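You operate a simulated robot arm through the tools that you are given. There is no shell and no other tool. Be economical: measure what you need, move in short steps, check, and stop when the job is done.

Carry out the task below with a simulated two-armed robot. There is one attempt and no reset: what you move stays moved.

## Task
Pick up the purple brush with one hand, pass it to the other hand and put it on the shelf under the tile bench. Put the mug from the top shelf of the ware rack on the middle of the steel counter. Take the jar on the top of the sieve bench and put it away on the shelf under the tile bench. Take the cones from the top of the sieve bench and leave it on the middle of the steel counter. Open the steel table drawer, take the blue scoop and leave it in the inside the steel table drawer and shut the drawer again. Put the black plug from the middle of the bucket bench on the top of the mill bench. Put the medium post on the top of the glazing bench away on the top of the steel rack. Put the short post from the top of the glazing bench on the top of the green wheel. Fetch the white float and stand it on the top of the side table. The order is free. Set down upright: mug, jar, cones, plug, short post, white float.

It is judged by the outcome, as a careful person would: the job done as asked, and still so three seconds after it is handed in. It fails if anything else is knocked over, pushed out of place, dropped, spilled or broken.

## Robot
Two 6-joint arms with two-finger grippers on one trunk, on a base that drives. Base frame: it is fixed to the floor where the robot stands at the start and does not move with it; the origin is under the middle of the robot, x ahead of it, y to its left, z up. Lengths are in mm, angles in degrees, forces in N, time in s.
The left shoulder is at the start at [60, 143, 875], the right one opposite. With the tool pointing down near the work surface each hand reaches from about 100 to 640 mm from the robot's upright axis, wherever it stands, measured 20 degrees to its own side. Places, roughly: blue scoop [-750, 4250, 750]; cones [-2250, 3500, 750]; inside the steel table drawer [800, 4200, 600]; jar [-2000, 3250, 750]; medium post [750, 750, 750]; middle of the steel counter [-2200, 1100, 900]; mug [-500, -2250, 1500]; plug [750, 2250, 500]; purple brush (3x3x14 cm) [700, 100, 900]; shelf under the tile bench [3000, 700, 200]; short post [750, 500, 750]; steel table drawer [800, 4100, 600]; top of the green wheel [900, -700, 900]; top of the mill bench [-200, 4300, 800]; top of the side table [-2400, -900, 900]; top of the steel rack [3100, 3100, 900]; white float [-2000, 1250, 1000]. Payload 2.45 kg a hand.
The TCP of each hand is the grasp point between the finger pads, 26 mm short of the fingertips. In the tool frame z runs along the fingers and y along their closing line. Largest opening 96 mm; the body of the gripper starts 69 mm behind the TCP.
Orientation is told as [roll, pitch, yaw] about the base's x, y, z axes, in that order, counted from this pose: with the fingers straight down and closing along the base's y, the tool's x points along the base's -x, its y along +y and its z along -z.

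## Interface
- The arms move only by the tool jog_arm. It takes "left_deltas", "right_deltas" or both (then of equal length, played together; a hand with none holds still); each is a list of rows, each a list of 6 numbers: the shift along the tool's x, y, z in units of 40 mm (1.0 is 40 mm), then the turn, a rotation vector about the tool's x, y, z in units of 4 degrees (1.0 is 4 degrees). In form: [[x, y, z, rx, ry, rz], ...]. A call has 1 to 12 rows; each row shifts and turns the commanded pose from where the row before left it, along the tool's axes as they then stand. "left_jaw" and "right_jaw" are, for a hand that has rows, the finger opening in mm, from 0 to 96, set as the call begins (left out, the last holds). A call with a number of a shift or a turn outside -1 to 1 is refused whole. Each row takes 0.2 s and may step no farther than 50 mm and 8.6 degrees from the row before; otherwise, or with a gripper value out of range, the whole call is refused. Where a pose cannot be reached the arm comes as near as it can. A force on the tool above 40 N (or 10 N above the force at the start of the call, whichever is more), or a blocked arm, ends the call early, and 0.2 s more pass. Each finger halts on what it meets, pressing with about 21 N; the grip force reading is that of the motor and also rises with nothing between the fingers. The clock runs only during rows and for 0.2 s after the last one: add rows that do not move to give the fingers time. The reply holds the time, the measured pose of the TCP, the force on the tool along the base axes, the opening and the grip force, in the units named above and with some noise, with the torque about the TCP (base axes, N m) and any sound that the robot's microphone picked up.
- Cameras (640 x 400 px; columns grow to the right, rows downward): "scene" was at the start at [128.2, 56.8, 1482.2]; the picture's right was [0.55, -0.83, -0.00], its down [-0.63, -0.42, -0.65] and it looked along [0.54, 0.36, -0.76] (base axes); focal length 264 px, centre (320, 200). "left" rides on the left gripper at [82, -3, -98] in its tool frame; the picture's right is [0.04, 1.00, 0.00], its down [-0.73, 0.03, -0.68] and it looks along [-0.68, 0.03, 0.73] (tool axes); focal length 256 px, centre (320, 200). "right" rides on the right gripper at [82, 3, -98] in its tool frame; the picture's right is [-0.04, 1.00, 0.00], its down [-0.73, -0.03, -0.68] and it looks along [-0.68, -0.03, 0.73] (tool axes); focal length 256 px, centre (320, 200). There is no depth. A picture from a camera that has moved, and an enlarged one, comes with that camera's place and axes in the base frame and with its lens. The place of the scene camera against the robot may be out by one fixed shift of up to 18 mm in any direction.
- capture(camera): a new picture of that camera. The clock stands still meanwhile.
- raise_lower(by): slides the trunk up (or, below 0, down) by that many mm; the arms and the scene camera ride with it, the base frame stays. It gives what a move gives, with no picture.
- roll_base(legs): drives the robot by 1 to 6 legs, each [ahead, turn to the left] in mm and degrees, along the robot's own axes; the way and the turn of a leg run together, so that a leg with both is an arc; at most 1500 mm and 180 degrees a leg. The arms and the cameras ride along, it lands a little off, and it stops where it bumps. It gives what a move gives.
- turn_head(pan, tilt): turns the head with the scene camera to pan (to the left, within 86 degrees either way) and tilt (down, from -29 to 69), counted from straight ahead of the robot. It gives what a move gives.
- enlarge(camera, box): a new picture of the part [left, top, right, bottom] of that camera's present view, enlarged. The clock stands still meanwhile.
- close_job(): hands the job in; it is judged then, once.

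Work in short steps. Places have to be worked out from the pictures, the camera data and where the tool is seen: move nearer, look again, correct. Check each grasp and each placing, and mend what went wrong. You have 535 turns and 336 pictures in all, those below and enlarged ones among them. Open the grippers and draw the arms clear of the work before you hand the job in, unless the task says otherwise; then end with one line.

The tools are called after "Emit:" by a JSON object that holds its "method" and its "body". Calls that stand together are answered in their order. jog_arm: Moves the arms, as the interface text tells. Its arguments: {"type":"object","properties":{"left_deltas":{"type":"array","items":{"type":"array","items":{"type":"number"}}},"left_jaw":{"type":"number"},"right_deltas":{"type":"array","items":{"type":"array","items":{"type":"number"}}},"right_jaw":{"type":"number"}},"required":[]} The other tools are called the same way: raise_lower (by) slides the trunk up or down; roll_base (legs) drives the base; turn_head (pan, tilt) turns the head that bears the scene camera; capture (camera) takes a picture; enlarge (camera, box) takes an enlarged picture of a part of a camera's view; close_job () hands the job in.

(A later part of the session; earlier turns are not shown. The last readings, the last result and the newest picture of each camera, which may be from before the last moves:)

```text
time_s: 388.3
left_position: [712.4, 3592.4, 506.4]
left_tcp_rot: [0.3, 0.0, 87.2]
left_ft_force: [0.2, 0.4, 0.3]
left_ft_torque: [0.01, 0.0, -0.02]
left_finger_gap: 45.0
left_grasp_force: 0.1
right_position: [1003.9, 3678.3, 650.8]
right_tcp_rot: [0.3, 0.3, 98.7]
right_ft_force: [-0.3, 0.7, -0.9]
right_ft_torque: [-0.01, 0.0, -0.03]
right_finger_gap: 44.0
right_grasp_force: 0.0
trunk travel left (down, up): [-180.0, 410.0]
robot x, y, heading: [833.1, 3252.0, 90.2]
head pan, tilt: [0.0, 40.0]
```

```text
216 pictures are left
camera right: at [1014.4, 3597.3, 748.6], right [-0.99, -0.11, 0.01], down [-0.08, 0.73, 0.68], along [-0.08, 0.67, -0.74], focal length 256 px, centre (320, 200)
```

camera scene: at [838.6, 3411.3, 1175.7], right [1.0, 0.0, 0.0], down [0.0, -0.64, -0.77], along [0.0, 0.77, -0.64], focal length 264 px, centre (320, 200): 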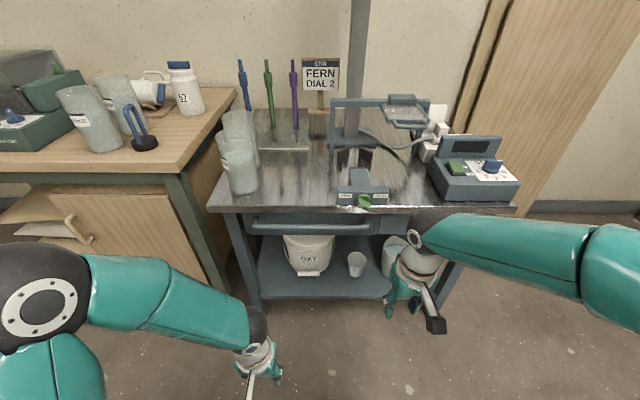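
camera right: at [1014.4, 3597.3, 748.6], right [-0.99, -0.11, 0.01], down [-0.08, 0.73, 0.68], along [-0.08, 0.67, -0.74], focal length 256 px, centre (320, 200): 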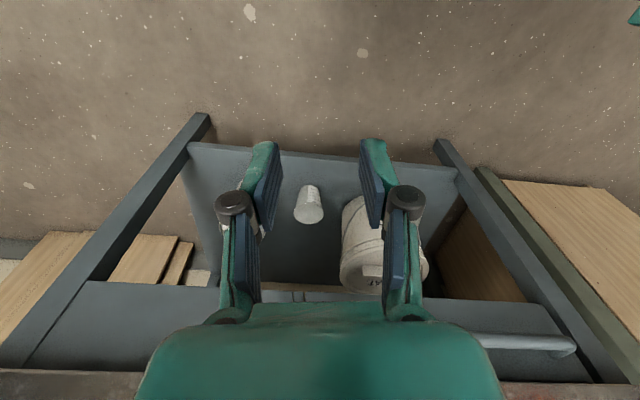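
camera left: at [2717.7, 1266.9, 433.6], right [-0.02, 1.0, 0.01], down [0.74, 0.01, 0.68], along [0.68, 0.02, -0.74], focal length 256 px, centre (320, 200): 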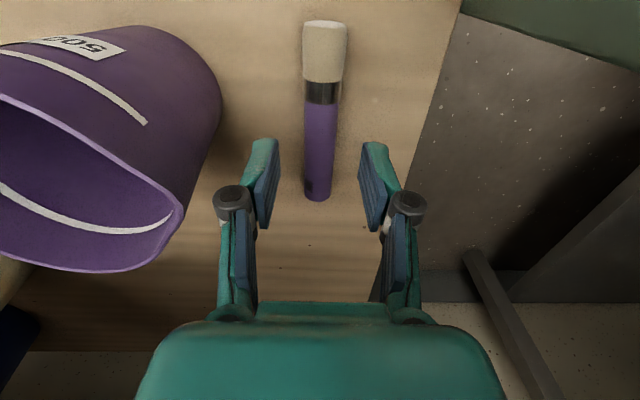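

Drawer handle is a long bar at y≈3915, z≈650, x≈650–975. I rotate the right hand to point forward-down with vertical closing.

Emit:
{"method": "jog_arm", "body": {"right_deltas": [[0, 0, 0, 0, 0, 1], [0, 0, 0, 0, 0, 1], [0, 0, 0, 0.556, -0.556, -0.964], [0, 0, 0, 0.556, -0.556, -0.964], [0, 0, 0, 0.556, -0.556, -0.964], [0, 0, 0, 0.556, -0.556, -0.964], [0, 0, 0, 0.556, -0.556, -0.964], [0, 0, 0, 0.556, -0.556, -0.964], [0, 0, 0, 0.556, -0.556, -0.964], [0, 0, 0, 0.556, -0.556, -0.964], [0, 0, 0, 0.556, -0.556, -0.964], [0, 0, 0, 0.556, -0.556, -0.964]], "right_jaw": 50}}

Emit:
{"method": "jog_arm", "body": {"right_deltas": [[0, 0, 0, 0.556, -0.556, -0.964], [0, 0, 0, 0.556, -0.556, -0.964], [0, 0, 0, 0.556, -0.556, -0.964], [0, 0, 0, 0.556, -0.556, -0.964], [0, 0, 0, 0.556, -0.556, -0.964], [0, 0, 0, 0.556, -0.556, -0.964], [0, 0, 0, 0.556, -0.556, -0.964], [0, 0, 0, 0.556, -0.556, -0.964], [0, 0, 0, 0.556, -0.556, -0.964], [0, 0, 0, 0.556, -0.556, -0.964], [0, 0, 0, 0.556, -0.556, -0.964]]}}

Emit:
{"method": "capture", "body": {"camera": "right"}}

Emit:
{"method": "capture", "body": {"camera": "scene"}}

```text
time_s: 390.9
left_position: [711.8, 3593.3, 507.6]
left_tcp_rot: [0.4, 0.0, 87.1]
left_ft_force: [-0.9, 0.2, -0.1]
left_ft_torque: [-0.01, 0.0, -0.01]
left_finger_gap: 45.1
left_grasp_force: 0.1
right_position: [1004.8, 3677.8, 650.7]
right_tcp_rot: [-28.0, -12.6, 133.5]
right_ft_force: [0.5, 0.9, 0.2]
right_ft_torque: [0.01, 0.0, 0.01]
right_finger_gap: 49.8
right_grasp_force: 0.2
trunk travel left (down, up): [-180.0, 410.0]
robot x, y, heading: [839.9, 3253.6, 89.8]
head pan, tilt: [0.0, 40.0]
```

```text
time_s: 393.3
left_position: [710.8, 3593.3, 507.4]
left_tcp_rot: [0.3, 0.0, 87.0]
left_ft_force: [-0.6, 0.4, 0.4]
left_ft_torque: [-0.01, 0.0, -0.02]
left_finger_gap: 44.8
left_grasp_force: 0.1
right_position: [989.9, 3735.6, 674.8]
right_tcp_rot: [-59.5, -0.1, -179.1]
right_ft_force: [-0.1, -0.4, 0.2]
right_ft_torque: [-0.04, -0.02, -0.02]
right_finger_gap: 50.3
right_grasp_force: 0.0
right hand out of reach, approached as far as the arm can: row 5, 6, 7, 8, 9, 10, 11
trunk travel left (down, up): [-180.0, 410.0]
robot x, y, heading: [834.6, 3255.0, 90.6]
head pan, tilt: [0.0, 40.0]
```

```text
215 pictures are left
camera right: at [1073.5, 3651.2, 721.6], right [-0.04, -0.51, -0.86], down [-0.72, -0.58, 0.37], along [-0.69, 0.64, -0.35], focal length 256 px, centre (320, 200)
```

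right: 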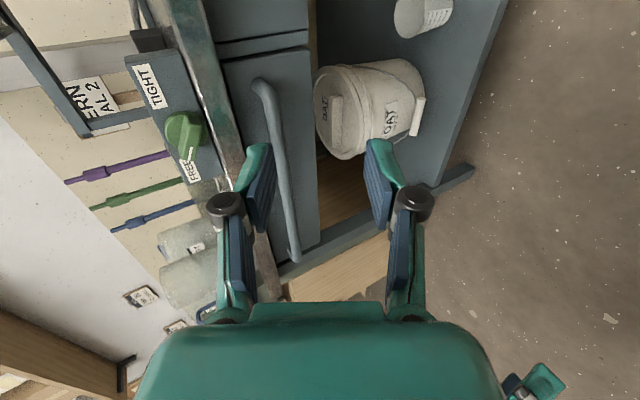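

```text
214 pictures are left
camera scene: at [838.6, 3411.2, 1175.7], right [1.0, 0.0, 0.0], down [0.0, -0.64, -0.77], along [0.0, 0.77, -0.64], focal length 264 px, centre (320, 200)
```

scene: 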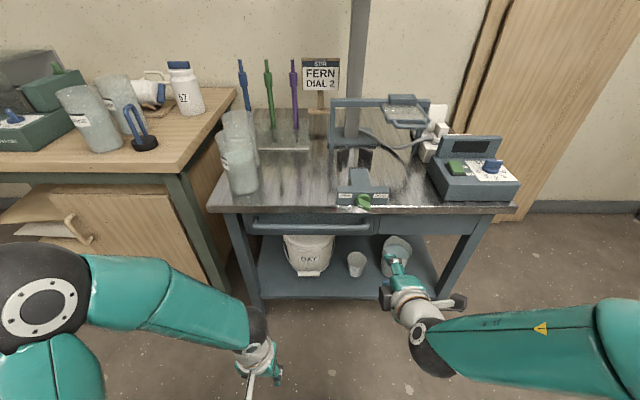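

Handle bar refined: y≈3922, z≈633. Move to a pre-grasp 80 mm in front at x≈870.

Emit:
{"method": "jog_arm", "body": {"right_deltas": [[-0.6, -0.3, 0.51, 0, 0, 0], [-0.6, -0.3, 0.51, 0, 0, 0], [-0.6, -0.3, 0.51, 0, 0, 0], [-0.6, -0.3, 0.51, 0, 0, 0], [-0.6, -0.3, 0.51, 0, 0, 0], [0, 0, 0, 0, 0, 0]]}}

Emit:
{"method": "capture", "body": {"camera": "right"}}

```text
time_s: 394.7
left_position: [711.8, 3593.1, 507.2]
left_tcp_rot: [0.4, 0.0, 87.1]
left_ft_force: [0.0, -0.9, -1.0]
left_ft_torque: [-0.04, -0.02, 0.0]
left_finger_gap: 45.1
left_grasp_force: 0.1
right_position: [869.8, 3854.3, 675.3]
right_tcp_rot: [-59.4, -0.2, -179.2]
right_ft_force: [0.9, -0.5, 0.8]
right_ft_torque: [-0.03, 0.02, 0.01]
right_finger_gap: 50.1
right_grasp_force: 0.0
trunk travel left (down, up): [-180.0, 410.0]
robot x, y, heading: [836.6, 3252.7, 90.3]
head pan, tilt: [0.0, 40.0]
```

```text
213 pictures are left
camera right: at [952.7, 3768.9, 721.6], right [-0.04, -0.51, -0.86], down [-0.72, -0.58, 0.37], along [-0.69, 0.64, -0.35], focal length 256 px, centre (320, 200)
```

right: 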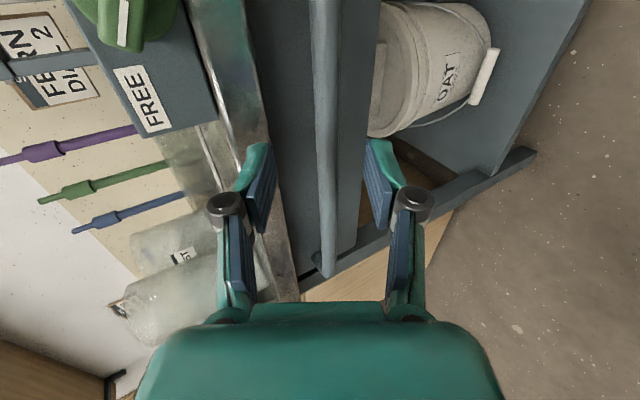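

Bar is centred between the pads. Advance 78 mm and close.

Emit:
{"method": "jog_arm", "body": {"right_deltas": [[0, 0, 0.7, 0, 0, 0], [0, 0, 0.7, 0, 0, 0], [0, 0, 0.5, 0, 0, 0]]}}

Emit:
{"method": "jog_arm", "body": {"right_deltas": [[0, 0, 0, 0, 0, 0], [0, 0, 0, 0, 0, 0], [0, 0, 0, 0, 0, 0]], "right_jaw": 0}}

Emit:
{"method": "capture", "body": {"camera": "right"}}

```text
time_s: 395.5
left_position: [712.4, 3593.9, 506.7]
left_tcp_rot: [0.4, 0.0, 87.1]
left_ft_force: [0.5, 0.5, -0.7]
left_ft_torque: [-0.02, 0.02, 0.0]
left_finger_gap: 45.3
left_grasp_force: 0.0
right_position: [868.8, 3918.9, 632.5]
right_tcp_rot: [-59.2, -0.3, -179.1]
right_ft_force: [-1.2, -0.8, -4.1]
right_ft_torque: [-0.01, -0.03, -0.02]
right_finger_gap: 51.5
right_grasp_force: 0.1
trunk travel left (down, up): [-180.0, 410.0]
robot x, y, heading: [835.9, 3250.4, 90.1]
head pan, tilt: [0.0, 40.0]
```

```text
time_s: 396.3
left_position: [712.3, 3593.0, 506.3]
left_tcp_rot: [0.4, 0.0, 87.2]
left_ft_force: [0.1, 0.6, -1.1]
left_ft_torque: [-0.02, 0.0, -0.01]
left_finger_gap: 45.0
left_grasp_force: 0.0
right_position: [869.4, 3917.5, 630.9]
right_tcp_rot: [-59.1, -0.3, -179.2]
right_ft_force: [4.1, -15.9, -15.1]
right_ft_torque: [-0.12, 0.21, -0.45]
right_finger_gap: 16.7
right_grasp_force: 42.3
trunk travel left (down, up): [-180.0, 410.0]
robot x, y, heading: [835.4, 3252.8, 90.1]
head pan, tilt: [0.0, 40.0]
```

```text
212 pictures are left
camera right: at [951.9, 3832.0, 679.6], right [-0.04, -0.51, -0.86], down [-0.72, -0.58, 0.38], along [-0.69, 0.63, -0.35], focal length 256 px, centre (320, 200)
```

right: 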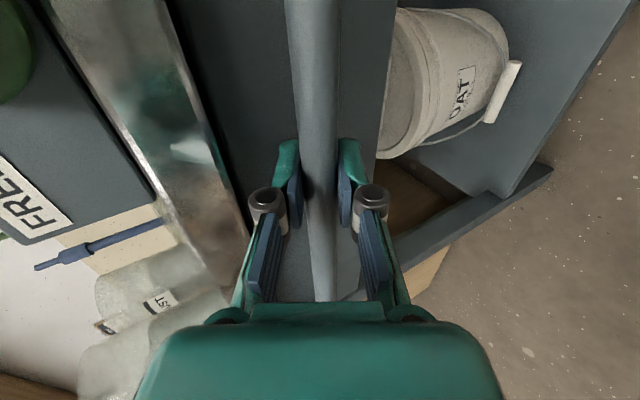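

Bar gripped. Pull by driving back 120 mm and check.

Emit:
{"method": "roll_base", "body": {"legs": [[-120, 0]]}}

Emit:
{"method": "capture", "body": {"camera": "scene"}}

```text
time_s: 397.6
left_position: [711.1, 3471.1, 506.4]
left_tcp_rot: [0.4, 0.1, 87.4]
left_ft_force: [0.7, -0.4, 0.3]
left_ft_torque: [0.01, 0.01, 0.03]
left_finger_gap: 44.9
left_grasp_force: 0.1
right_position: [868.6, 3796.9, 631.8]
right_tcp_rot: [-59.2, -0.2, -179.0]
right_ft_force: [13.8, -0.6, -24.4]
right_ft_torque: [-0.11, -0.03, -0.67]
right_finger_gap: 16.8
right_grasp_force: 42.5
trunk travel left (down, up): [-180.0, 410.0]
robot x, y, heading: [837.8, 3128.4, 90.3]
head pan, tilt: [0.0, 40.0]
```

```text
211 pictures are left
camera scene: at [839.8, 3291.8, 1175.3], right [1.0, 0.01, 0.0], down [0.0, -0.65, -0.76], along [-0.01, 0.76, -0.65], focal length 264 px, centre (320, 200)
```

scene: 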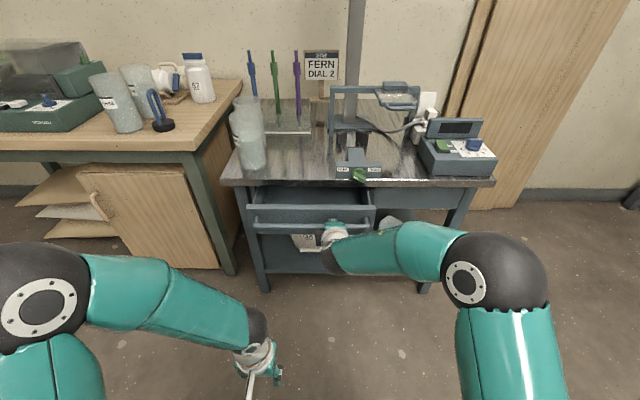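

The drawer opens. Pull another 90 mm.

Emit:
{"method": "roll_base", "body": {"legs": [[-90, 0]]}}

Emit:
{"method": "jog_arm", "body": {"right_deltas": [[0, 0, 0, 0, 0, 0], [0, 0, 0, 0, 0, 0], [0, 0, 0, 0, 0, 0]], "right_jaw": 50}}

Emit:
{"method": "jog_arm", "body": {"right_deltas": [[0, 0, -0.7, 0, 0, 0], [0, 0, -0.9, 0, 0, 0], [0, 0, -0.8, 0, 0, 0]]}}

Emit:
{"method": "capture", "body": {"camera": "scene"}}

```text
time_s: 398.7
left_position: [711.6, 3383.6, 506.3]
left_tcp_rot: [0.3, 0.1, 87.3]
left_ft_force: [-0.1, -0.3, 0.2]
left_ft_torque: [0.02, 0.03, -0.01]
left_finger_gap: 44.8
left_grasp_force: 0.0
right_position: [868.1, 3708.7, 631.8]
right_tcp_rot: [-59.1, -0.2, -179.1]
right_ft_force: [1.4, -0.8, -13.4]
right_ft_torque: [-0.15, 0.16, -0.6]
right_finger_gap: 16.6
right_grasp_force: 42.5
trunk travel left (down, up): [-180.0, 410.0]
robot x, y, heading: [834.2, 3040.3, 90.5]
head pan, tilt: [0.0, 40.0]
```

```text
time_s: 399.5
left_position: [711.7, 3382.5, 508.0]
left_tcp_rot: [0.3, 0.1, 87.4]
left_ft_force: [0.0, -0.4, -0.4]
left_ft_torque: [-0.02, -0.03, -0.02]
left_finger_gap: 45.1
left_grasp_force: 0.1
right_position: [868.3, 3708.2, 633.6]
right_tcp_rot: [-59.2, -0.2, -179.1]
right_ft_force: [0.3, 0.3, -0.5]
right_ft_torque: [-0.02, 0.0, -0.03]
right_finger_gap: 50.0
right_grasp_force: 0.1
trunk travel left (down, up): [-180.0, 410.0]
robot x, y, heading: [832.5, 3039.9, 90.6]
head pan, tilt: [0.0, 40.0]
```

```text
time_s: 400.3
left_position: [711.4, 3381.7, 507.9]
left_tcp_rot: [0.3, 0.0, 87.4]
left_ft_force: [0.1, 0.0, 0.2]
left_ft_torque: [0.0, -0.01, -0.04]
left_finger_gap: 44.8
left_grasp_force: 0.0
right_position: [867.1, 3625.1, 682.3]
right_tcp_rot: [-59.1, -0.2, -179.0]
right_ft_force: [0.1, 0.6, -0.6]
right_ft_torque: [0.01, 0.0, -0.02]
right_finger_gap: 49.8
right_grasp_force: 0.1
trunk travel left (down, up): [-180.0, 410.0]
robot x, y, heading: [836.9, 3037.5, 90.6]
head pan, tilt: [0.0, 40.0]
```

```text
210 pictures are left
camera scene: at [839.2, 3201.9, 1175.7], right [1.0, 0.01, 0.0], down [0.01, -0.64, -0.77], along [-0.01, 0.77, -0.64], focal length 264 px, centre (320, 200)
```

scene: 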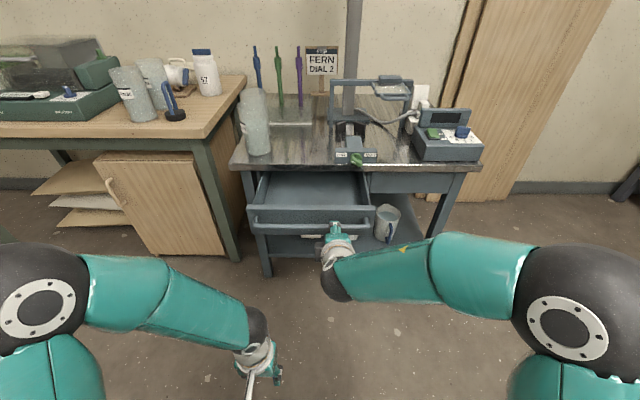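

Drawer open ~210 mm and empty. Raise the trunk, back off and go to the blue scoop on the mill bench.

Emit:
{"method": "roll_base", "body": {"legs": [[-80, 0]]}}

Emit:
{"method": "raise_lower", "body": {"by": 380}}

Emit:
{"method": "roll_base", "body": {"legs": [[0, 45]]}}

Emit:
{"method": "roll_base", "body": {"legs": [[0, 40], [1390, 0]]}}

Emit:
{"method": "roll_base", "body": {"legs": [[0, -45]]}}

Emit:
{"method": "roll_base", "body": {"legs": [[0, -40]]}}

Emit:
{"method": "capture", "body": {"camera": "scene"}}

```text
time_s: 401.3
left_position: [711.3, 3302.3, 508.1]
left_tcp_rot: [0.4, 0.0, 87.4]
left_ft_force: [-1.4, 0.5, 0.2]
left_ft_torque: [0.03, -0.02, 0.02]
left_finger_gap: 44.9
left_grasp_force: 0.0
right_position: [868.3, 3546.6, 682.4]
right_tcp_rot: [-59.2, -0.2, -179.1]
right_ft_force: [-0.8, -0.7, -0.3]
right_ft_torque: [0.02, 0.0, -0.01]
right_finger_gap: 50.0
right_grasp_force: 0.1
trunk travel left (down, up): [-180.0, 410.0]
robot x, y, heading: [835.9, 2966.8, 90.1]
head pan, tilt: [0.0, 40.0]
```

```text
time_s: 405.0
left_position: [711.1, 3303.1, 888.2]
left_tcp_rot: [0.2, 0.0, 87.4]
left_ft_force: [0.0, -0.3, -0.8]
left_ft_torque: [0.02, -0.03, 0.01]
left_finger_gap: 45.3
left_grasp_force: 0.0
right_position: [868.7, 3546.0, 1062.4]
right_tcp_rot: [-59.2, -0.1, -179.1]
right_ft_force: [0.4, -0.6, 0.4]
right_ft_torque: [0.01, -0.02, 0.01]
right_finger_gap: 49.6
right_grasp_force: 0.0
trunk travel left (down, up): [-560.0, 30.0]
robot x, y, heading: [836.7, 2963.8, 90.2]
head pan, tilt: [0.0, 40.0]
```

```text
time_s: 407.4
left_position: [521.0, 3160.5, 888.0]
left_tcp_rot: [0.1, -0.1, 125.3]
left_ft_force: [-1.2, 0.0, 0.3]
left_ft_torque: [0.01, -0.07, 0.0]
left_finger_gap: 45.2
left_grasp_force: 0.1
right_position: [494.1, 3448.0, 1063.4]
right_tcp_rot: [-59.2, 0.1, -141.1]
right_ft_force: [-0.8, -0.6, -0.2]
right_ft_torque: [0.07, 0.0, -0.04]
right_finger_gap: 49.9
right_grasp_force: 0.1
trunk travel left (down, up): [-560.0, 30.0]
robot x, y, heading: [848.6, 2981.5, 123.2]
head pan, tilt: [0.0, 40.0]
stopped in leg 1: the robot was blocked; the commanded pose is now the measured one
```

```text
time_s: 409.0
left_position: [459.1, 3074.0, 889.2]
left_tcp_rot: [0.3, 0.5, 143.2]
left_ft_force: [-1.0, -0.7, -0.4]
left_ft_torque: [0.0, -0.05, -0.01]
left_finger_gap: 45.1
left_grasp_force: 0.1
right_position: [345.1, 3334.3, 1062.4]
right_tcp_rot: [-59.1, 0.1, -122.8]
right_ft_force: [-0.8, -1.1, -0.7]
right_ft_torque: [0.03, -0.01, -0.03]
right_finger_gap: 49.7
right_grasp_force: 0.1
trunk travel left (down, up): [-560.0, 30.0]
robot x, y, heading: [833.4, 3007.1, 134.4]
head pan, tilt: [0.0, 40.0]
stopped in leg 1: the robot was blocked; the commanded pose is now the measured one
```

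```text
time_s: 411.9
left_position: [617.6, 3321.8, 891.7]
left_tcp_rot: [0.5, 0.4, 98.5]
left_ft_force: [0.9, 0.3, 0.8]
left_ft_torque: [-0.01, 0.05, -0.05]
left_finger_gap: 45.1
left_grasp_force: 0.1
right_position: [718.9, 3586.1, 1065.8]
right_tcp_rot: [-59.3, -0.3, -167.5]
right_ft_force: [0.7, 0.7, 0.7]
right_ft_torque: [-0.03, 0.02, 0.06]
right_finger_gap: 50.0
right_grasp_force: 0.0
trunk travel left (down, up): [-560.0, 30.0]
robot x, y, heading: [801.3, 3014.8, 90.0]
head pan, tilt: [0.0, 40.0]
stopped in leg 1: the robot was blocked; the commanded pose is now the measured one
```

```text
time_s: 414.0
left_position: [814.2, 3386.2, 892.0]
left_tcp_rot: [0.6, 0.7, 66.6]
left_ft_force: [-0.1, 0.2, 0.3]
left_ft_torque: [0.01, 0.05, 0.0]
left_finger_gap: 44.8
left_grasp_force: 0.1
right_position: [1042.7, 3556.2, 1064.8]
right_tcp_rot: [-59.2, -0.4, 160.2]
right_ft_force: [1.6, 0.5, -1.0]
right_ft_torque: [0.05, 0.04, 0.1]
right_finger_gap: 50.1
right_grasp_force: 0.1
trunk travel left (down, up): [-560.0, 30.0]
robot x, y, heading: [796.2, 3034.1, 63.9]
head pan, tilt: [0.0, 40.0]
stopped in leg 1: the robot was blocked; the commanded pose is now the measured one
```

```text
209 pictures are left
camera scene: at [864.9, 3178.0, 1555.5], right [0.89, -0.45, 0.0], down [-0.29, -0.57, -0.76], along [0.34, 0.69, -0.64], focal length 264 px, centre (320, 200)
```

scene: 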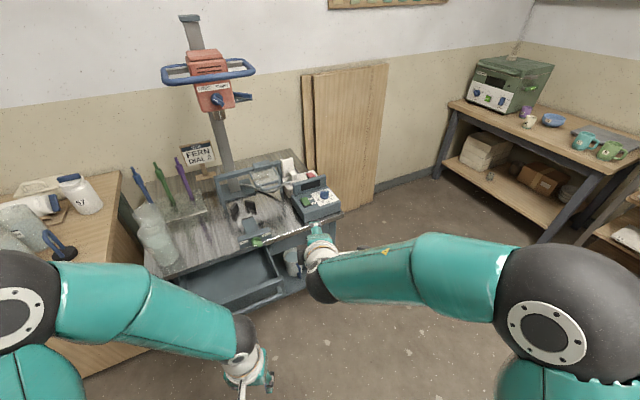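

The base corner likely touched the end of the bucket bench while turning. Move forward before turning, one step at a time.

Emit:
{"method": "roll_base", "body": {"legs": [[130, 0]]}}

Emit:
{"method": "roll_base", "body": {"legs": [[0, 45]]}}

```text
time_s: 415.3
left_position: [867.9, 3503.0, 891.2]
left_tcp_rot: [0.3, 0.7, 66.7]
left_ft_force: [-0.1, 1.0, 0.3]
left_ft_torque: [-0.04, 0.03, -0.02]
left_finger_gap: 45.2
left_grasp_force: 0.0
right_position: [1095.7, 3673.4, 1063.9]
right_tcp_rot: [-59.1, -0.1, 160.4]
right_ft_force: [0.3, -0.7, 0.6]
right_ft_torque: [-0.03, 0.0, -0.01]
right_finger_gap: 50.0
right_grasp_force: 0.0
trunk travel left (down, up): [-560.0, 30.0]
robot x, y, heading: [851.5, 3148.5, 63.5]
head pan, tilt: [0.0, 40.0]
```

```text
time_s: 418.0
left_position: [612.0, 3406.5, 891.4]
left_tcp_rot: [0.3, 0.5, 112.2]
left_ft_force: [-0.2, 0.6, 0.0]
left_ft_torque: [0.0, 0.01, 0.0]
left_finger_gap: 44.9
left_grasp_force: 0.0
right_position: [649.1, 3687.7, 1066.5]
right_tcp_rot: [-59.1, -0.2, -154.0]
right_ft_force: [0.4, -0.6, 0.7]
right_ft_torque: [0.04, 0.0, -0.03]
right_finger_gap: 50.0
right_grasp_force: 0.1
trunk travel left (down, up): [-560.0, 30.0]
robot x, y, heading: [882.3, 3159.4, 109.4]
head pan, tilt: [0.0, 40.0]
```

Emit:
{"method": "roll_base", "body": {"legs": [[0, 45]]}}

Emit:
{"method": "turn_head", "body": {"pan": 60, "tilt": 40}}

Emit:
{"method": "capture", "body": {"camera": "scene"}}

```text
time_s: 420.7
left_position: [510.4, 3149.6, 891.2]
left_tcp_rot: [0.3, 0.5, 156.5]
left_ft_force: [0.0, -0.5, -0.7]
left_ft_torque: [0.0, 0.0, 0.02]
left_finger_gap: 45.1
left_grasp_force: 0.1
right_position: [342.3, 3376.2, 1065.6]
right_tcp_rot: [-59.1, -0.2, -109.7]
right_ft_force: [-0.1, -0.3, 0.7]
right_ft_torque: [0.01, 0.02, 0.01]
right_finger_gap: 49.8
right_grasp_force: 0.0
trunk travel left (down, up): [-560.0, 30.0]
robot x, y, heading: [891.0, 3188.6, 153.6]
head pan, tilt: [0.0, 40.0]
```

```text
time_s: 422.0
left_position: [510.3, 3148.4, 892.3]
left_tcp_rot: [0.3, 0.5, 156.5]
left_ft_force: [-0.1, 0.2, 0.3]
left_ft_torque: [-0.03, 0.01, 0.0]
left_finger_gap: 45.1
left_grasp_force: 0.1
right_position: [343.3, 3377.4, 1066.9]
right_tcp_rot: [-59.2, -0.1, -109.7]
right_ft_force: [0.6, 0.3, 0.4]
right_ft_torque: [-0.01, 0.02, -0.05]
right_finger_gap: 50.0
right_grasp_force: 0.0
trunk travel left (down, up): [-560.0, 30.0]
robot x, y, heading: [890.2, 3186.0, 153.5]
head pan, tilt: [60.0, 40.0]
```

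```text
208 pictures are left
camera scene: at [770.0, 3180.9, 1555.7], right [-0.55, 0.83, 0.0], down [0.54, 0.35, -0.77], along [-0.64, -0.42, -0.64], focal length 264 px, centre (320, 200)
```

scene: 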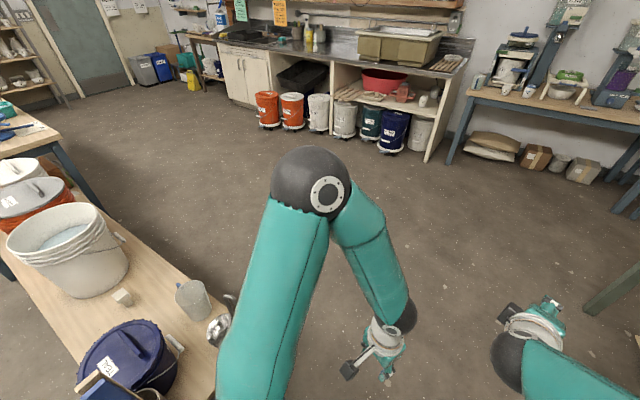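

Bucket bench items are all standing. Continue west.

Emit:
{"method": "roll_base", "body": {"legs": [[0, 26], [1430, 0]]}}

Emit:
{"method": "roll_base", "body": {"legs": [[0, -45]]}}

Emit:
{"method": "roll_base", "body": {"legs": [[0, -44]]}}

Emit:
{"method": "turn_head", "body": {"pan": 0, "tilt": 40}}

Emit:
{"method": "capture", "body": {"camera": "scene"}}

```text
time_s: 430.8
left_position: [-869.5, 2963.1, 891.6]
left_tcp_rot: [0.4, 0.6, -176.4]
left_ft_force: [0.3, -0.4, 0.8]
left_ft_torque: [0.02, 0.03, 0.03]
left_finger_gap: 45.1
left_grasp_force: 0.0
right_position: [-1124.8, 3089.1, 1067.0]
right_tcp_rot: [-59.2, 0.0, -82.6]
right_ft_force: [-0.4, 0.0, -1.1]
right_ft_torque: [0.02, 0.04, 0.02]
right_finger_gap: 50.1
right_grasp_force: 0.0
trunk travel left (down, up): [-560.0, 30.0]
robot x, y, heading: [-549.6, 3170.5, -179.4]
head pan, tilt: [60.0, 40.0]
```

```text
time_s: 433.5
left_position: [-923.3, 3252.5, 892.7]
left_tcp_rot: [0.2, 0.4, 138.3]
left_ft_force: [-1.1, -0.3, 0.0]
left_ft_torque: [0.0, 0.01, 0.0]
left_finger_gap: 45.1
left_grasp_force: 0.0
right_position: [-1010.5, 3522.4, 1067.2]
right_tcp_rot: [-59.0, -0.1, -127.8]
right_ft_force: [-0.4, 0.0, -0.9]
right_ft_torque: [-0.04, 0.0, 0.02]
right_finger_gap: 50.1
right_grasp_force: 0.1
trunk travel left (down, up): [-560.0, 30.0]
robot x, y, heading: [-571.7, 3150.2, 135.7]
head pan, tilt: [60.0, 40.0]
```

```text
time_s: 436.2
left_position: [-751.1, 3470.4, 893.0]
left_tcp_rot: [0.4, 0.6, 94.3]
left_ft_force: [-0.3, 0.4, -0.2]
left_ft_torque: [0.01, 0.01, -0.02]
left_finger_gap: 45.0
left_grasp_force: 0.0
right_position: [-629.5, 3726.0, 1066.8]
right_tcp_rot: [-59.2, -0.1, -171.8]
right_ft_force: [-0.2, 0.0, 0.0]
right_ft_torque: [0.03, 0.0, -0.03]
right_finger_gap: 50.2
right_grasp_force: 0.1
trunk travel left (down, up): [-560.0, 30.0]
robot x, y, heading: [-606.0, 3149.5, 92.0]
head pan, tilt: [60.0, 40.0]
```

```text
time_s: 437.5
left_position: [-752.0, 3469.4, 893.0]
left_tcp_rot: [0.3, 0.4, 94.5]
left_ft_force: [0.1, -0.6, 0.2]
left_ft_torque: [-0.03, 0.04, -0.01]
left_finger_gap: 44.9
left_grasp_force: 0.1
right_position: [-629.7, 3726.3, 1067.2]
right_tcp_rot: [-59.2, -0.1, -171.8]
right_ft_force: [-0.2, 0.2, -1.1]
right_ft_torque: [0.01, 0.02, -0.01]
right_finger_gap: 50.0
right_grasp_force: 0.1
trunk travel left (down, up): [-560.0, 30.0]
robot x, y, heading: [-602.6, 3149.4, 92.4]
head pan, tilt: [0.0, 40.0]
```

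```text
207 pictures are left
camera scene: at [-604.2, 3309.3, 1555.7], right [1.0, 0.04, 0.0], down [0.02, -0.64, -0.77], along [-0.03, 0.77, -0.64], focal length 264 px, centre (320, 200)
```

scene: 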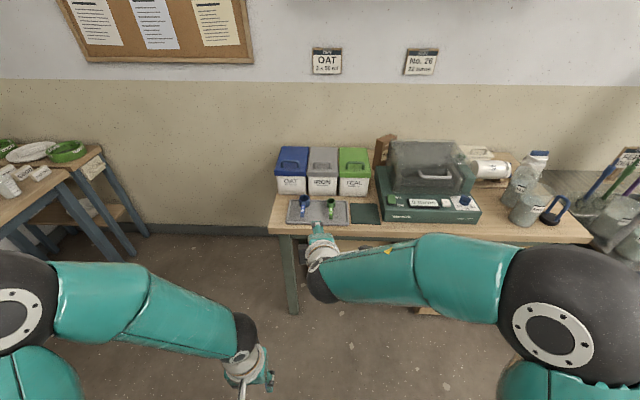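

Restore the right hand to the vertical pose so it stays clear, then approach the scoop with the left hand.

Emit:
{"method": "jog_arm", "body": {"right_deltas": [[0, 0, -0.6, -0.556, 0.556, 0.964], [0, 0, -0.6, -0.556, 0.556, 0.964], [0, 0, -0.6, -0.556, 0.556, 0.964], [0, 0, 0, -0.556, 0.556, 0.964], [0, 0, 0, -0.556, 0.556, 0.964], [0, 0, 0, -0.556, 0.556, 0.964], [0, 0, 0, -0.556, 0.556, 0.964], [0, 0, 0, -0.556, 0.556, 0.964], [0, 0, 0, -0.556, 0.556, 0.964], [0, 0, 0, -0.556, 0.556, 0.964], [0, 0, 0, -0.556, 0.556, 0.964]]}}

Emit:
{"method": "jog_arm", "body": {"right_deltas": [[0, 0, 0, -0.556, 0.556, 0.964], [0, 0, 0, -0.556, 0.556, 0.964], [0, 0, 0, -0.556, 0.556, 0.964], [0, 0, 0, -0.556, 0.556, 0.964], [0, 0, 0, -0.556, 0.556, 0.964], [0, 0, 0, -0.556, 0.556, 0.964], [0, 0, 0, -0.556, 0.556, 0.964], [0, 0, 0, -0.556, 0.556, 0.964], [0, 0, 0, -0.556, 0.556, 0.964], [0, 0, 0, -0.556, 0.556, 0.964]]}}

Emit:
{"method": "jog_arm", "body": {"right_deltas": [[0.8, -0.6, 0, 0, 0, 0], [0.8, -0.6, 0, 0, 0, 0], [0.8, -0.6, 0, 0, 0, 0], [0.5, -0.6, 0, 0, 0, 0]]}}

Emit:
{"method": "roll_base", "body": {"legs": [[500, -2]]}}

Emit:
{"method": "capture", "body": {"camera": "left"}}

```text
time_s: 439.9
left_position: [-751.0, 3470.8, 892.9]
left_tcp_rot: [0.4, 0.6, 94.5]
left_ft_force: [0.6, 0.1, 0.9]
left_ft_torque: [0.01, 0.01, -0.04]
left_finger_gap: 44.9
left_grasp_force: 0.0
right_position: [-623.6, 3666.9, 1108.2]
right_tcp_rot: [-27.6, -12.2, 140.7]
right_ft_force: [0.1, -0.8, -0.7]
right_ft_torque: [0.0, 0.01, 0.0]
right_finger_gap: 50.0
right_grasp_force: 0.0
trunk travel left (down, up): [-560.0, 30.0]
robot x, y, heading: [-602.2, 3147.3, 92.0]
head pan, tilt: [0.0, 40.0]
```

```text
time_s: 442.1
left_position: [-751.9, 3470.2, 893.2]
left_tcp_rot: [0.4, 0.5, 94.4]
left_ft_force: [0.4, 0.2, -0.5]
left_ft_torque: [0.0, -0.02, 0.0]
left_finger_gap: 45.1
left_grasp_force: 0.1
right_position: [-623.2, 3667.2, 1106.9]
right_tcp_rot: [0.2, 0.7, 97.9]
right_ft_force: [-0.2, 0.0, 0.1]
right_ft_torque: [0.0, 0.01, -0.02]
right_finger_gap: 50.0
right_grasp_force: 0.0
trunk travel left (down, up): [-560.0, 30.0]
robot x, y, heading: [-604.2, 3147.1, 91.9]
head pan, tilt: [0.0, 40.0]
```

```text
time_s: 443.1
left_position: [-751.1, 3468.7, 892.4]
left_tcp_rot: [0.3, 0.5, 94.4]
left_ft_force: [1.0, 0.8, -0.3]
left_ft_torque: [0.04, -0.01, 0.03]
left_finger_gap: 45.0
left_grasp_force: 0.1
right_position: [-510.4, 3561.3, 1109.1]
right_tcp_rot: [0.2, 0.7, 98.1]
right_ft_force: [-0.4, 0.4, 1.1]
right_ft_torque: [0.01, 0.01, 0.02]
right_finger_gap: 49.7
right_grasp_force: 0.1
trunk travel left (down, up): [-560.0, 30.0]
robot x, y, heading: [-603.7, 3154.4, 92.0]
head pan, tilt: [0.0, 40.0]
```

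```text
time_s: 446.1
left_position: [-752.3, 3985.4, 894.0]
left_tcp_rot: [0.4, 0.5, 92.8]
left_ft_force: [0.8, -0.1, -0.4]
left_ft_torque: [0.0, 0.01, 0.03]
left_finger_gap: 45.0
left_grasp_force: 0.0
right_position: [-509.5, 4070.1, 1108.3]
right_tcp_rot: [0.2, 0.7, 96.4]
right_ft_force: [0.0, 0.4, -1.1]
right_ft_torque: [0.0, -0.01, -0.02]
right_finger_gap: 50.1
right_grasp_force: 0.1
trunk travel left (down, up): [-560.0, 30.0]
robot x, y, heading: [-610.1, 3660.5, 90.0]
head pan, tilt: [0.0, 40.0]
```

```text
206 pictures are left
camera left: at [-746.1, 3904.9, 991.5], right [-1.0, -0.09, 0.01], down [-0.06, 0.74, 0.67], along [-0.06, 0.67, -0.74], focal length 256 px, centre (320, 200)
```

left: 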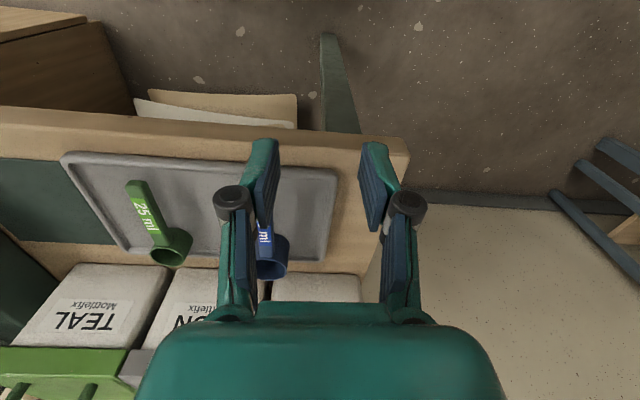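

Emit:
{"method": "jog_arm", "body": {"left_deltas": [[0, -0.5, -0.9, 0, 0, 0], [0, -0.5, -0.9, 0, 0, 0], [0, 0, -0.9, 0, 0, 0]], "left_jaw": 60}}

Emit:
{"method": "enlarge", "body": {"camera": "left", "box": [160, 90, 480, 290]}}

```text
time_s: 446.9
left_position: [-711.2, 3986.9, 1001.1]
left_tcp_rot: [0.3, 0.5, 92.7]
left_ft_force: [-0.8, -1.1, -0.4]
left_ft_torque: [0.0, -0.01, -0.03]
left_finger_gap: 60.1
left_grasp_force: 0.1
right_position: [-509.4, 4069.2, 1108.9]
right_tcp_rot: [0.2, 0.6, 96.4]
right_ft_force: [-0.2, 0.0, -0.2]
right_ft_torque: [0.04, -0.04, 0.01]
right_finger_gap: 50.2
right_grasp_force: 0.1
trunk travel left (down, up): [-560.0, 30.0]
robot x, y, heading: [-612.8, 3659.2, 90.1]
head pan, tilt: [0.0, 40.0]
```

```text
2.00 times, centred on (320, 190) of left
camera zoom: at [-705.9, 3908.4, 1099.4], right [-1.0, -0.09, 0.01], down [-0.06, 0.74, 0.67], along [-0.06, 0.67, -0.74], focal length 512 px, centre (320, 220)
```

zoom: 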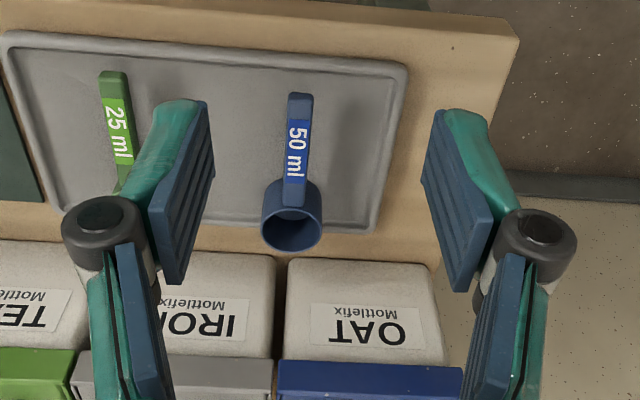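

Blue 50 ml scoop: cup at (−708,4145), handle toward me ending at (−708,4048). Descend over the handle at y≈4085, closing across it.

Emit:
{"method": "jog_arm", "body": {"left_deltas": [[-0.61, -0.047, 0.7, 0, 0, 0], [-0.61, -0.047, 0.7, 0, 0, 0], [-0.61, -0.047, 0.7, 0, 0, 0], [-0.61, -0.047, 0.7, 0, 0, 0], [0, 0, 0, 0, 0, 0]], "left_jaw": 50}}

Emit:
{"method": "capture", "body": {"camera": "left"}}

```text
time_s: 448.1
left_position: [-708.7, 4084.4, 889.5]
left_tcp_rot: [0.3, 0.5, 92.7]
left_ft_force: [0.9, -0.1, -0.5]
left_ft_torque: [-0.01, -0.02, 0.03]
left_finger_gap: 50.2
left_grasp_force: 0.1
right_position: [-511.6, 4069.8, 1109.8]
right_tcp_rot: [0.2, 0.6, 96.4]
right_ft_force: [-0.1, -0.4, 0.1]
right_ft_torque: [0.03, -0.01, -0.02]
right_finger_gap: 50.2
right_grasp_force: 0.0
trunk travel left (down, up): [-560.0, 30.0]
robot x, y, heading: [-613.1, 3663.6, 90.2]
head pan, tilt: [0.0, 40.0]
```

```text
204 pictures are left
camera left: at [-702.9, 4004.7, 987.6], right [-1.0, -0.09, 0.01], down [-0.06, 0.74, 0.67], along [-0.06, 0.67, -0.74], focal length 256 px, centre (320, 200)
```

left: 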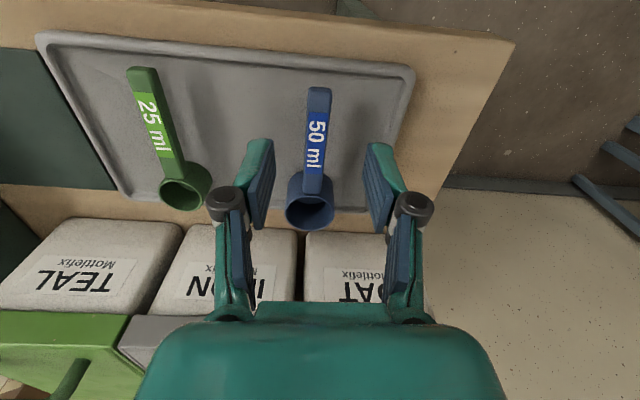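

Handle is centred; its height is about 820. Lower until just above the mat.

Emit:
{"method": "jog_arm", "body": {"left_deltas": [[0, 0, 0.6, 0, 0, 0], [0, 0, 0.5, 0, 0, 0], [0, 0, 0, 0, 0, 0]]}}

Emit:
{"method": "jog_arm", "body": {"left_deltas": [[0, 0, 0.12, 0, 0, 0]]}}

Emit:
{"method": "jog_arm", "body": {"left_deltas": [[0, 0, 0.1, 0, 0, 0]]}}

```text
time_s: 448.9
left_position: [-709.3, 4084.6, 845.3]
left_tcp_rot: [0.4, 0.4, 92.7]
left_ft_force: [0.1, 0.2, -0.3]
left_ft_torque: [-0.02, 0.01, 0.03]
left_finger_gap: 50.2
left_grasp_force: 0.0
right_position: [-510.3, 4070.0, 1110.7]
right_tcp_rot: [0.2, 0.7, 96.4]
right_ft_force: [0.8, 0.3, -0.1]
right_ft_torque: [0.0, 0.0, 0.01]
right_finger_gap: 50.2
right_grasp_force: 0.0
trunk travel left (down, up): [-560.0, 30.0]
robot x, y, heading: [-614.8, 3661.5, 90.3]
head pan, tilt: [0.0, 40.0]
```

```text
time_s: 449.3
left_position: [-709.6, 4084.0, 841.0]
left_tcp_rot: [0.3, 0.6, 92.8]
left_ft_force: [0.0, -0.6, 0.2]
left_ft_torque: [-0.01, -0.01, -0.01]
left_finger_gap: 50.1
left_grasp_force: 0.0
right_position: [-509.8, 4070.1, 1109.4]
right_tcp_rot: [0.2, 0.7, 96.4]
right_ft_force: [-0.9, 0.1, 0.4]
right_ft_torque: [0.02, 0.01, -0.03]
right_finger_gap: 50.1
right_grasp_force: 0.0
trunk travel left (down, up): [-560.0, 30.0]
robot x, y, heading: [-613.8, 3659.1, 90.1]
head pan, tilt: [0.0, 40.0]
```

```text
time_s: 449.7
left_position: [-709.6, 4084.2, 838.4]
left_tcp_rot: [0.4, 0.5, 92.7]
left_ft_force: [0.1, -0.8, -0.8]
left_ft_torque: [0.0, -0.01, 0.02]
left_finger_gap: 50.2
left_grasp_force: 0.1
right_position: [-510.5, 4069.0, 1108.7]
right_tcp_rot: [0.2, 0.7, 96.4]
right_ft_force: [-0.1, -0.3, 0.4]
right_ft_torque: [0.0, -0.01, -0.02]
right_finger_gap: 50.2
right_grasp_force: 0.1
trunk travel left (down, up): [-560.0, 30.0]
robot x, y, heading: [-614.0, 3657.1, 90.5]
head pan, tilt: [0.0, 40.0]
```

Emit:
{"method": "capture", "body": {"camera": "left"}}

```text
203 pictures are left
camera left: at [-704.2, 4004.5, 935.4], right [-1.0, -0.09, 0.01], down [-0.06, 0.74, 0.67], along [-0.06, 0.67, -0.74], focal length 256 px, centre (320, 200)
```

left: 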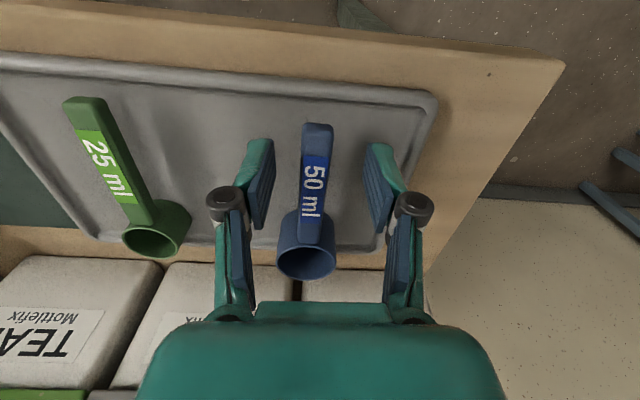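

Emit:
{"method": "jog_arm", "body": {"left_deltas": [[0, 0, 0.12, 0, 0, 0]]}}

Emit:
{"method": "jog_arm", "body": {"left_deltas": [[0, 0, 0.08, 0, 0, 0]]}}

Emit:
{"method": "jog_arm", "body": {"left_deltas": [[0, 0, 0, 0, 0, 0], [0, 0, 0, 0, 0, 0], [0, 0, 0, 0, 0, 0]], "left_jaw": 0}}

Emit:
{"method": "capture", "body": {"camera": "left"}}

```text
time_s: 450.1
left_position: [-711.1, 4085.4, 832.8]
left_tcp_rot: [0.3, 0.6, 92.7]
left_ft_force: [-0.6, 0.5, 0.0]
left_ft_torque: [-0.01, 0.0, 0.01]
left_finger_gap: 49.8
left_grasp_force: 0.0
right_position: [-509.6, 4070.9, 1109.5]
right_tcp_rot: [0.2, 0.8, 96.3]
right_ft_force: [0.1, -0.3, 0.0]
right_ft_torque: [-0.01, 0.0, 0.01]
right_finger_gap: 50.0
right_grasp_force: 0.1
trunk travel left (down, up): [-560.0, 30.0]
robot x, y, heading: [-615.5, 3657.2, 90.2]
head pan, tilt: [0.0, 40.0]
```

```text
time_s: 450.5
left_position: [-710.8, 4084.2, 828.2]
left_tcp_rot: [0.4, 0.5, 92.7]
left_ft_force: [0.0, -0.2, -0.2]
left_ft_torque: [0.03, -0.01, -0.01]
left_finger_gap: 50.1
left_grasp_force: 0.2
right_position: [-508.8, 4068.6, 1109.8]
right_tcp_rot: [0.2, 0.6, 96.4]
right_ft_force: [0.5, 1.5, -0.2]
right_ft_torque: [-0.02, -0.02, 0.03]
right_finger_gap: 50.0
right_grasp_force: 0.0
trunk travel left (down, up): [-560.0, 30.0]
robot x, y, heading: [-616.0, 3657.3, 90.2]
head pan, tilt: [0.0, 40.0]
```

```text
time_s: 451.3
left_position: [-710.8, 4083.0, 827.5]
left_tcp_rot: [0.4, 0.5, 92.6]
left_ft_force: [0.2, -0.1, -0.2]
left_ft_torque: [-0.02, -0.02, -0.01]
left_finger_gap: 14.7
left_grasp_force: 21.3
right_position: [-509.9, 4069.2, 1108.6]
right_tcp_rot: [0.2, 0.7, 96.3]
right_ft_force: [0.0, 0.2, 0.3]
right_ft_torque: [0.01, 0.01, -0.02]
right_finger_gap: 49.9
right_grasp_force: 0.1
trunk travel left (down, up): [-560.0, 30.0]
robot x, y, heading: [-612.2, 3658.9, 90.3]
head pan, tilt: [0.0, 40.0]
```

```text
202 pictures are left
camera left: at [-703.8, 4004.1, 926.9], right [-1.0, -0.09, 0.01], down [-0.06, 0.74, 0.67], along [-0.06, 0.67, -0.74], focal length 256 px, centre (320, 200)
```

left: 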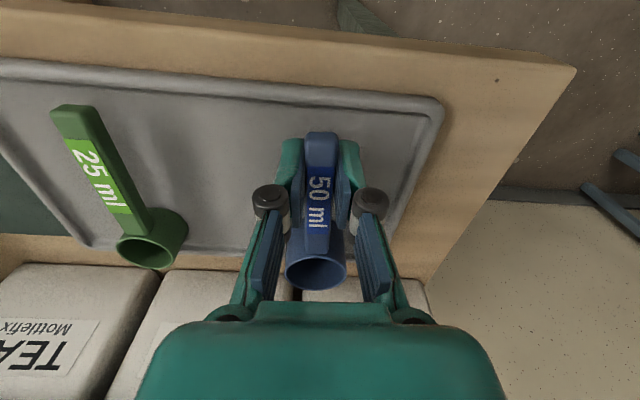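

Handle gripped (14.7 mm). Lift 200 mm.

Emit:
{"method": "jog_arm", "body": {"left_deltas": [[0, 0, -0.5, 0, 0, 0], [0, 0, -0.9, 0, 0, 0], [0, 0, -0.9, 0, 0, 0], [0, 0, -0.9, 0, 0, 0], [0.3, 0, -0.9, 0, 0, 0], [0.5, 0, -0.8, 0, 0, 0]]}}

Emit:
{"method": "roll_base", "body": {"legs": [[-470, 0]]}}

Emit:
{"method": "capture", "body": {"camera": "left"}}

```text
time_s: 452.7
left_position: [-710.0, 4053.9, 1022.5]
left_tcp_rot: [0.4, 0.6, 92.7]
left_ft_force: [0.0, -0.2, -1.0]
left_ft_torque: [-0.03, -0.03, 0.04]
left_finger_gap: 14.5
left_grasp_force: 20.9
right_position: [-510.5, 4068.8, 1109.8]
right_tcp_rot: [0.2, 0.6, 96.4]
right_ft_force: [-0.2, -1.1, 0.2]
right_ft_torque: [0.05, -0.01, 0.0]
right_finger_gap: 49.8
right_grasp_force: 0.0
trunk travel left (down, up): [-560.0, 30.0]
robot x, y, heading: [-616.3, 3661.2, 90.5]
head pan, tilt: [0.0, 40.0]
```

```text
time_s: 455.6
left_position: [-710.1, 3577.8, 1023.1]
left_tcp_rot: [0.4, 0.4, 93.5]
left_ft_force: [-0.2, -1.1, -1.6]
left_ft_torque: [-0.04, -0.03, 0.01]
left_finger_gap: 14.9
left_grasp_force: 20.9
right_position: [-510.9, 3595.5, 1109.6]
right_tcp_rot: [0.2, 0.6, 97.2]
right_ft_force: [-0.4, -0.4, 0.4]
right_ft_torque: [0.05, 0.02, 0.0]
right_finger_gap: 49.7
right_grasp_force: 0.0
trunk travel left (down, up): [-560.0, 30.0]
robot x, y, heading: [-607.9, 3184.5, 91.2]
head pan, tilt: [0.0, 40.0]
```

```text
201 pictures are left
camera left: at [-702.4, 3498.9, 1121.3], right [-0.99, -0.1, 0.01], down [-0.07, 0.74, 0.67], along [-0.07, 0.67, -0.74], focal length 256 px, centre (320, 200)
```

left: 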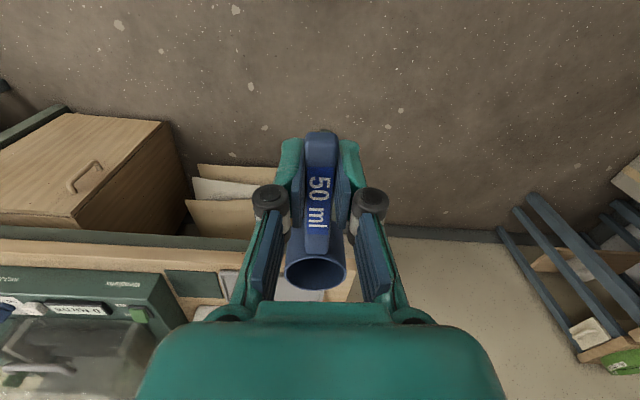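

Scoop held level. Drive back to the drawer.

Emit:
{"method": "roll_base", "body": {"legs": [[0, -45]]}}

Emit:
{"method": "roll_base", "body": {"legs": [[0, -45], [1450, 0]]}}

Emit:
{"method": "roll_base", "body": {"legs": [[0, 45]]}}

Emit:
{"method": "roll_base", "body": {"legs": [[0, 45]]}}

Emit:
{"method": "capture", "body": {"camera": "scene"}}

```text
time_s: 458.3
left_position: [-396.3, 3533.4, 1024.1]
left_tcp_rot: [0.4, 0.5, 47.7]
left_ft_force: [0.0, 0.1, -0.5]
left_ft_torque: [-0.05, 0.04, 0.01]
left_finger_gap: 14.6
left_grasp_force: 21.1
right_position: [-244.2, 3400.8, 1108.8]
right_tcp_rot: [0.2, 0.7, 51.4]
right_ft_force: [0.6, -0.3, 0.0]
right_ft_torque: [-0.01, 0.02, 0.01]
right_finger_gap: 50.2
right_grasp_force: 0.0
trunk travel left (down, up): [-560.0, 30.0]
robot x, y, heading: [-631.0, 3205.7, 45.4]
head pan, tilt: [0.0, 40.0]
```

```text
time_s: 468.1
left_position: [1250.9, 3294.1, 1024.8]
left_tcp_rot: [0.4, 0.5, 2.5]
left_ft_force: [0.7, 0.0, -0.4]
left_ft_torque: [-0.02, 0.08, -0.02]
left_finger_gap: 14.9
left_grasp_force: 21.2
right_position: [1265.3, 3094.6, 1108.8]
right_tcp_rot: [0.3, 0.7, 6.2]
right_ft_force: [0.8, 0.1, 0.0]
right_ft_torque: [0.01, 0.04, 0.01]
right_finger_gap: 50.2
right_grasp_force: 0.0
trunk travel left (down, up): [-560.0, 30.0]
robot x, y, heading: [855.0, 3232.5, 0.5]
head pan, tilt: [0.0, 40.0]
```

```text
time_s: 470.8
left_position: [1096.4, 3552.2, 1023.8]
left_tcp_rot: [0.4, 0.5, 46.6]
left_ft_force: [0.9, -0.1, -1.5]
left_ft_torque: [-0.07, 0.04, 0.0]
left_finger_gap: 14.7
left_grasp_force: 21.4
right_position: [1245.1, 3418.8, 1110.9]
right_tcp_rot: [0.2, 0.7, 50.3]
right_ft_force: [0.9, -0.1, -0.1]
right_ft_torque: [-0.01, 0.02, 0.05]
right_finger_gap: 50.0
right_grasp_force: 0.0
trunk travel left (down, up): [-560.0, 30.0]
robot x, y, heading: [872.6, 3215.3, 44.0]
head pan, tilt: [0.0, 40.0]
```

```text
time_s: 473.5
left_position: [782.7, 3608.7, 1025.5]
left_tcp_rot: [0.5, 0.5, 92.5]
left_ft_force: [-0.4, 1.1, -0.5]
left_ft_torque: [-0.1, -0.01, 0.0]
left_finger_gap: 14.8
left_grasp_force: 21.1
right_position: [984.4, 3623.1, 1110.9]
right_tcp_rot: [0.2, 0.8, 96.3]
right_ft_force: [-0.3, -0.9, 0.5]
right_ft_torque: [-0.01, 0.0, -0.02]
right_finger_gap: 49.8
right_grasp_force: 0.0
trunk travel left (down, up): [-560.0, 30.0]
robot x, y, heading: [906.2, 3209.1, 89.8]
head pan, tilt: [0.0, 40.0]
```

```text
200 pictures are left
camera scene: at [911.5, 3372.8, 1555.7], right [1.0, -0.01, 0.0], down [0.0, -0.64, -0.77], along [0.0, 0.77, -0.64], focal length 264 px, centre (320, 200)
```

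scene: 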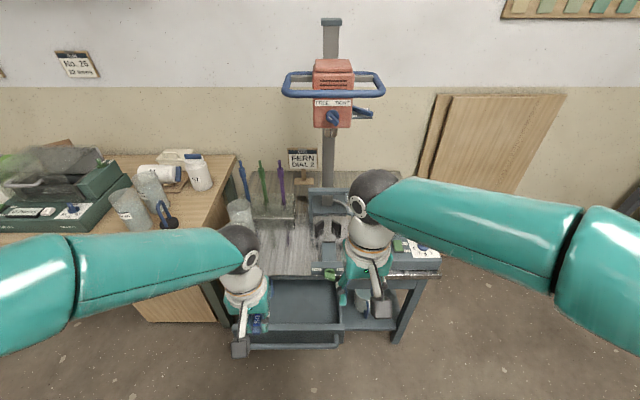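

Drive 150 mm closer and lower the trunk 250 so the left hand is above the open drawer.

Emit:
{"method": "roll_base", "body": {"legs": [[150, 0]]}}

Emit:
{"method": "raise_lower", "body": {"by": -250}}

Emit:
{"method": "capture", "body": {"camera": "left"}}

Emit:
{"method": "capture", "body": {"camera": "scene"}}

```text
time_s: 474.9
left_position: [784.9, 3756.3, 1024.4]
left_tcp_rot: [0.4, 0.5, 92.6]
left_ft_force: [0.1, -0.1, -1.8]
left_ft_torque: [-0.11, -0.02, 0.01]
left_finger_gap: 15.1
left_grasp_force: 21.0
right_position: [984.9, 3770.7, 1110.2]
right_tcp_rot: [0.2, 0.8, 96.2]
right_ft_force: [0.2, -0.5, -0.1]
right_ft_torque: [-0.07, -0.02, 0.0]
right_finger_gap: 50.0
right_grasp_force: 0.0
trunk travel left (down, up): [-560.0, 30.0]
robot x, y, heading: [906.9, 3358.6, 89.3]
head pan, tilt: [0.0, 40.0]
```

```text
time_s: 477.4
left_position: [783.9, 3754.3, 776.3]
left_tcp_rot: [0.4, 0.5, 92.4]
left_ft_force: [-0.2, 0.2, -1.3]
left_ft_torque: [-0.05, -0.02, 0.01]
left_finger_gap: 14.8
left_grasp_force: 20.6
right_position: [984.4, 3769.2, 862.5]
right_tcp_rot: [0.2, 0.7, 96.3]
right_ft_force: [-1.0, -0.6, -0.1]
right_ft_torque: [-0.02, -0.02, 0.04]
right_finger_gap: 50.3
right_grasp_force: 0.1
trunk travel left (down, up): [-310.0, 280.0]
robot x, y, heading: [912.7, 3359.4, 89.4]
head pan, tilt: [0.0, 40.0]
```

```text
199 pictures are left
camera left: at [790.8, 3674.5, 873.8], right [-1.0, -0.08, 0.01], down [-0.06, 0.74, 0.67], along [-0.06, 0.67, -0.74], focal length 256 px, centre (320, 200)
```

left: 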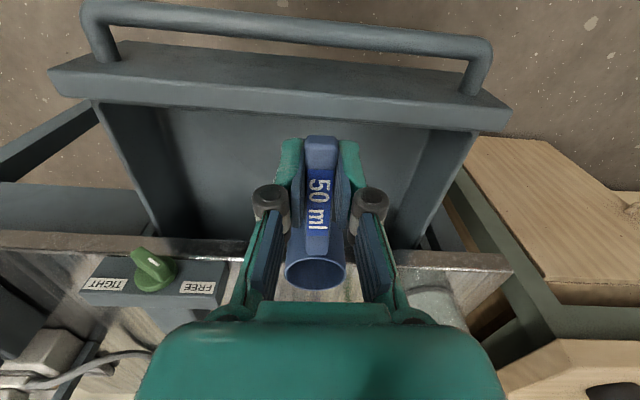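

```text
198 pictures are left
camera scene: at [912.7, 3518.3, 1305.8], right [1.0, -0.01, 0.0], down [0.0, -0.64, -0.77], along [0.01, 0.77, -0.64], focal length 264 px, centre (320, 200)
```

scene: 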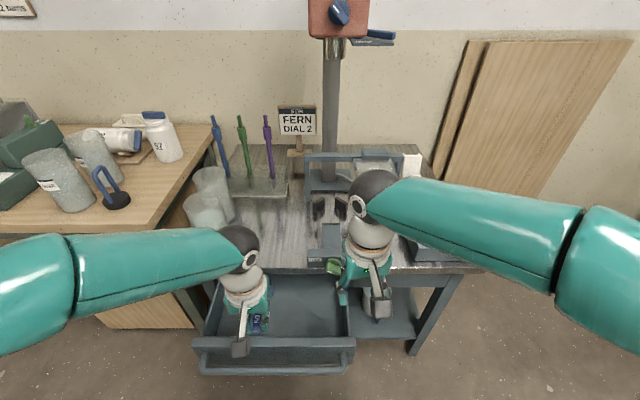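

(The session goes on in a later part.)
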